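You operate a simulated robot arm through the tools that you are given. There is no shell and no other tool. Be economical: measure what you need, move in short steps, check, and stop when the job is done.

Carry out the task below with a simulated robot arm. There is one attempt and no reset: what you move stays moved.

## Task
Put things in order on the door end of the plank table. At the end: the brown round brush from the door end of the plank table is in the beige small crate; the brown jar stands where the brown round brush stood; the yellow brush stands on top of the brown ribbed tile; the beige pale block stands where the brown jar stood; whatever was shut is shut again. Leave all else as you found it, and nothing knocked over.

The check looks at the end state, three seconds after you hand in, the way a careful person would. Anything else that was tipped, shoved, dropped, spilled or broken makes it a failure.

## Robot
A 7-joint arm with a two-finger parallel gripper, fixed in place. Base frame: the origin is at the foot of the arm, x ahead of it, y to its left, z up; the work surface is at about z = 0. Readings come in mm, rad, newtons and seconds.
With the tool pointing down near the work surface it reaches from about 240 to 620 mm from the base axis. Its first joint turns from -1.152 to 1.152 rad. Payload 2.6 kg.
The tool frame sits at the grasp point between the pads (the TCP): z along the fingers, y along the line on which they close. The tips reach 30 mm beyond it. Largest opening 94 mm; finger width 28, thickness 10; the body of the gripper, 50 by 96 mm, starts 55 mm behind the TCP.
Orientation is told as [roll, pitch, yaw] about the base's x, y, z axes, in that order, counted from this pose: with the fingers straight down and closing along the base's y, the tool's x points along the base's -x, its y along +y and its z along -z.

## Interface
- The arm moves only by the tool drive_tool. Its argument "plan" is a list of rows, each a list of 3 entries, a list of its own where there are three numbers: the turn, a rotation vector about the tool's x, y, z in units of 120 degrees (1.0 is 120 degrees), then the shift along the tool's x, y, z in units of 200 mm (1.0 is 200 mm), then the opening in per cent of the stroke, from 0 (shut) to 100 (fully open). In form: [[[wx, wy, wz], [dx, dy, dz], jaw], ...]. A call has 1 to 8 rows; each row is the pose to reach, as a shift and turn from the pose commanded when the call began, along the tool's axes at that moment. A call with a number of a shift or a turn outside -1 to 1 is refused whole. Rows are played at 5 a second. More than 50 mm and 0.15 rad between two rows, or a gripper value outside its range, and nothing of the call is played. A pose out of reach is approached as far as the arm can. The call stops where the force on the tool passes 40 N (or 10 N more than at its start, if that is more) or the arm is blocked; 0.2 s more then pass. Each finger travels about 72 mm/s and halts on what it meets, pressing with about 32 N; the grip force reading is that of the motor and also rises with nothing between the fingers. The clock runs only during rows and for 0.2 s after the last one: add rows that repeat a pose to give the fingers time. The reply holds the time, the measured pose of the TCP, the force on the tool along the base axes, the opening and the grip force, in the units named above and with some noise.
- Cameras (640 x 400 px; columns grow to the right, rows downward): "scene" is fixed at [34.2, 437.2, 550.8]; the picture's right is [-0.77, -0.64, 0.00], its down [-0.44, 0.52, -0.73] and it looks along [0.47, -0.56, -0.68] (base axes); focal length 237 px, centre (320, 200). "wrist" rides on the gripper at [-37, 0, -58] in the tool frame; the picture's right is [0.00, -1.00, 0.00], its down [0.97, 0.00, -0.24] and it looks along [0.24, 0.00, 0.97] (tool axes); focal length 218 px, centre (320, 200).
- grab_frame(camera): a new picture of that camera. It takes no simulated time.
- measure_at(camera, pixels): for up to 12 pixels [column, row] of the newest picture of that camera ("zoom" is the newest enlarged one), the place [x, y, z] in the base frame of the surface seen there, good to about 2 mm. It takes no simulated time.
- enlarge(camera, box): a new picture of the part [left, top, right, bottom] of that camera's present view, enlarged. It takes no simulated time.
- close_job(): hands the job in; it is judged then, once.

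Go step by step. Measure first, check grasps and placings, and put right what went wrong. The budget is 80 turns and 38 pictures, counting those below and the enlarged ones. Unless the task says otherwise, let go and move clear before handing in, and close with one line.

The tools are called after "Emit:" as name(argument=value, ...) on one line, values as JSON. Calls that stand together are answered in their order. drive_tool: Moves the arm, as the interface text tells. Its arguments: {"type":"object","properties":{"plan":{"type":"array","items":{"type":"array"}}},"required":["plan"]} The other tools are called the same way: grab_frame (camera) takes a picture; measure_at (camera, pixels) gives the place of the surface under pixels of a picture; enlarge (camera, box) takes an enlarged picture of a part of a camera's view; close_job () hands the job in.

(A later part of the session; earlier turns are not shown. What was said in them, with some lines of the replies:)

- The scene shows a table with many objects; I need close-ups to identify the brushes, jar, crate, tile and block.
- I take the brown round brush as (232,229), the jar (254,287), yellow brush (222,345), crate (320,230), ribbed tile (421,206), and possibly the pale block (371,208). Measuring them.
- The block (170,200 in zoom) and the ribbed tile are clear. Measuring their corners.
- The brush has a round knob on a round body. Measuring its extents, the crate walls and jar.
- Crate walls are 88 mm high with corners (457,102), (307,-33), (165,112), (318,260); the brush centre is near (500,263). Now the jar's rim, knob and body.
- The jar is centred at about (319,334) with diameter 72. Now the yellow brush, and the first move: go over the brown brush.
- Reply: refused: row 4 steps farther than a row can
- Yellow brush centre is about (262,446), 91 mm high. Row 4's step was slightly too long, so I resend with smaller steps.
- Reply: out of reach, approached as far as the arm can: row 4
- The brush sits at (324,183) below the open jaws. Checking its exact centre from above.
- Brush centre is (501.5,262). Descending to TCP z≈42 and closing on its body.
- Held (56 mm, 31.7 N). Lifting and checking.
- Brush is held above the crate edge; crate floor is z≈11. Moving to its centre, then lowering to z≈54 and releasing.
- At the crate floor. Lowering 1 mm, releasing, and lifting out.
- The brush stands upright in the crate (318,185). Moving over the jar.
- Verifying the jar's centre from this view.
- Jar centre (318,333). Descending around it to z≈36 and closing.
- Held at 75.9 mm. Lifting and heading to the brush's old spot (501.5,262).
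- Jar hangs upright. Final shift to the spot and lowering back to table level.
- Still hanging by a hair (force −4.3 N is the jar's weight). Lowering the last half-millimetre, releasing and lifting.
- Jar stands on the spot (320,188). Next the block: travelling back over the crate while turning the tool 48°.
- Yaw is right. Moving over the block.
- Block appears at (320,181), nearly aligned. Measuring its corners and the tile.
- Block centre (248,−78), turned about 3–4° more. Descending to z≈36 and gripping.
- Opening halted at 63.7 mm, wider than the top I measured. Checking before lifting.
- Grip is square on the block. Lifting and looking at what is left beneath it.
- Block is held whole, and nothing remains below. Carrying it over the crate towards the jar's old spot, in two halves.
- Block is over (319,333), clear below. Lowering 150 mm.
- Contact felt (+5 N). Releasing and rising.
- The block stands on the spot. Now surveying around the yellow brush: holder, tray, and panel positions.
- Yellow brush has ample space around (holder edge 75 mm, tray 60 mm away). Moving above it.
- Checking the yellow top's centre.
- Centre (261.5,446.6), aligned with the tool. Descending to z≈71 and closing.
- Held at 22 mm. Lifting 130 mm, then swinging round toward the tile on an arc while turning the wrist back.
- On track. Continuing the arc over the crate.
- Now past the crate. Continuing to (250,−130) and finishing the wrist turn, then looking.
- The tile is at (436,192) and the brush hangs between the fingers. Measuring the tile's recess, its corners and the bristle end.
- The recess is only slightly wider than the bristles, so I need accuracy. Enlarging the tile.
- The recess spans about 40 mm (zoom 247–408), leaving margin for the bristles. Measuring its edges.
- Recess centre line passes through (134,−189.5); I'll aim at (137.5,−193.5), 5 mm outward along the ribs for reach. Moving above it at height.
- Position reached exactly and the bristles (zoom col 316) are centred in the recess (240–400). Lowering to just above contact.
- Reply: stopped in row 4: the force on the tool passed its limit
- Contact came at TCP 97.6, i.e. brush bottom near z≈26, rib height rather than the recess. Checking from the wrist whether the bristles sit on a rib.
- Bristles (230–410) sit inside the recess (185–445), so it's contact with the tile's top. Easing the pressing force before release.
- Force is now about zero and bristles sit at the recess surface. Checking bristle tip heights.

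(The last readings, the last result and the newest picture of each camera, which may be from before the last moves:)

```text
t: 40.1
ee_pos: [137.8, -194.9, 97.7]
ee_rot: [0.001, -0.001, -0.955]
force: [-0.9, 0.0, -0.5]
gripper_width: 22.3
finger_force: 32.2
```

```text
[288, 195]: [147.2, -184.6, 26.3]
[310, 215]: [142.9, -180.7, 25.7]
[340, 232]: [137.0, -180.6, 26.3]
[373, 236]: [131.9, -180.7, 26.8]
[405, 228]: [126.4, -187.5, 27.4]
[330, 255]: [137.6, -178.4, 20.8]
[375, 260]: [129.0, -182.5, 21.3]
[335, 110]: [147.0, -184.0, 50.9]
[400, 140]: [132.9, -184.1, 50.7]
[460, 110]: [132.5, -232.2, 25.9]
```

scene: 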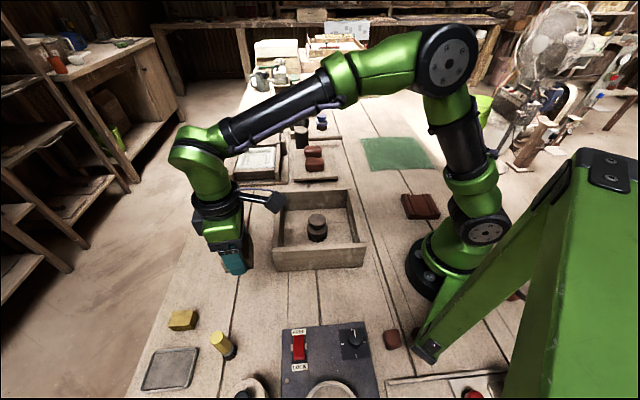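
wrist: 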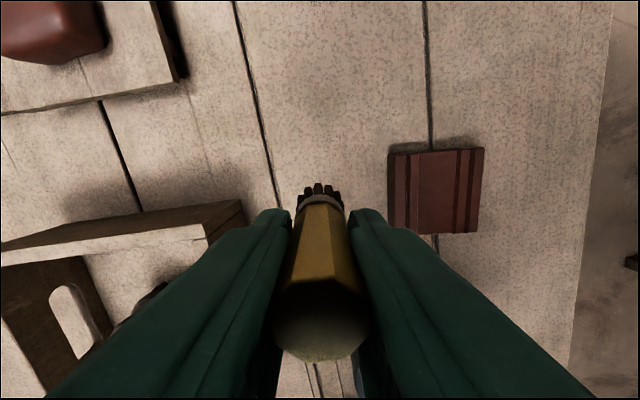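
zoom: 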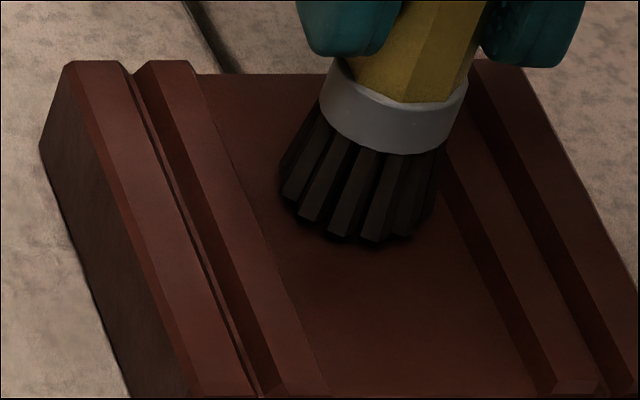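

Tips level at ~26 all around: the brush rests upright at the tile's top level, gap under half a millimetre. Opening the jaws gradually.

Emit:
drive_tool(plan=[[[0, 0, 0], [0, 0, 0], 26], [[0, 0, 0], [0, 0, 0], 35], [[0, 0, 0], [0, 0, 0], 50], [[0, 0, 0], [0, 0, 0], 60], [[0, 0, 0], [0, 0, 0], 60]])

Emit:
enlarge(camera="scene", box=[388, 170, 452, 220])

```text
t: 41.3
ee_pos: [138.0, -194.9, 98.8]
ee_rot: [0.001, 0.001, -0.954]
force: [-0.2, -1.0, 1.1]
gripper_width: 56.3
finger_force: 0.0
```

```text
8.00 times, centred on (420, 195) of scene
```

zoom: 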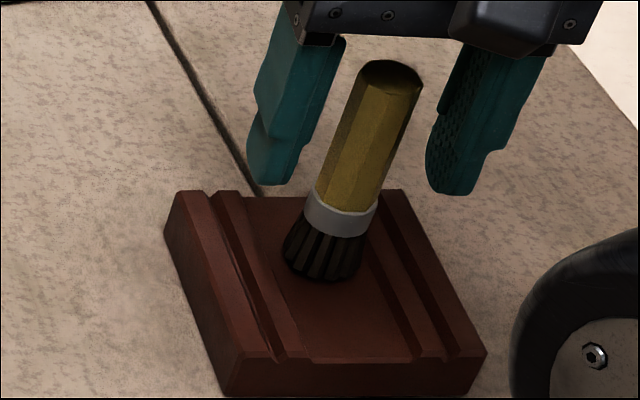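

The brush stands free on the tile. Raising straight up and clear, then a final check.

Emit:
drive_tool(plan=[[[0, 0, 0], [0, 0, -0.15], 60], [[0, 0, 0], [0, 0, -0.35], 60], [[0, 0, 0], [0, 0, -0.55], 60], [[0, 0, 0], [0, 0, -0.7], 60], [[0, 0, 0], [-0.2, 0, -0.7], 60], [[0, 0, 0], [-0.4, 0, -0.7], 60], [[0, 0, 0], [-0.6, 0, -0.7], 60], [[0, 0, 0], [-0.6, 0, -0.7], 60]])

Emit:
grab_frame(camera="scene")

Emit:
measure_at(camera="scene", pixels=[[230, 220], [250, 283], [317, 220], [420, 182], [299, 348], [183, 316]])

```text
t: 43.1
ee_pos: [206.4, -293.6, 236.7]
ee_rot: [0.002, -0.001, -0.954]
force: [-0.4, 0.0, -0.6]
gripper_width: 56.4
finger_force: 0.1
```

```text
3 pictures are left
```

scene: 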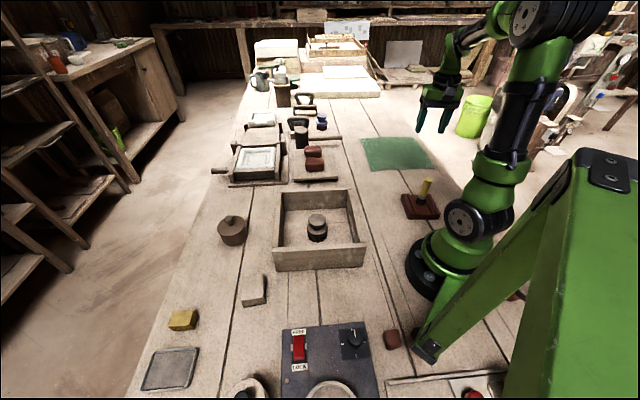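

```text
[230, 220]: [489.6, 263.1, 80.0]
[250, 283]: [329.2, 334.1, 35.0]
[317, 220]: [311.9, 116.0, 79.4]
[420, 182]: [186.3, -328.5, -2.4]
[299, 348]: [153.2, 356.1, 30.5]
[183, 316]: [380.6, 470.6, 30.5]
```

The scene shows all four items standing where asked (brush in crate at 317,228, jar at 232,230, block at 253,291, yellow brush on tile at 424,190), with everything else untouched. Handing in.

Emit:
close_job()

```text
The job is handed in.
```

I handed the job in with the brown round brush in the beige crate, the brown jar where that brush stood, the beige block where the jar stood, and the yellow brush upright on the ribbed tile. I opened nothing, so there was nothing to shut, and the last picture shows nothing knocked over or out of place.
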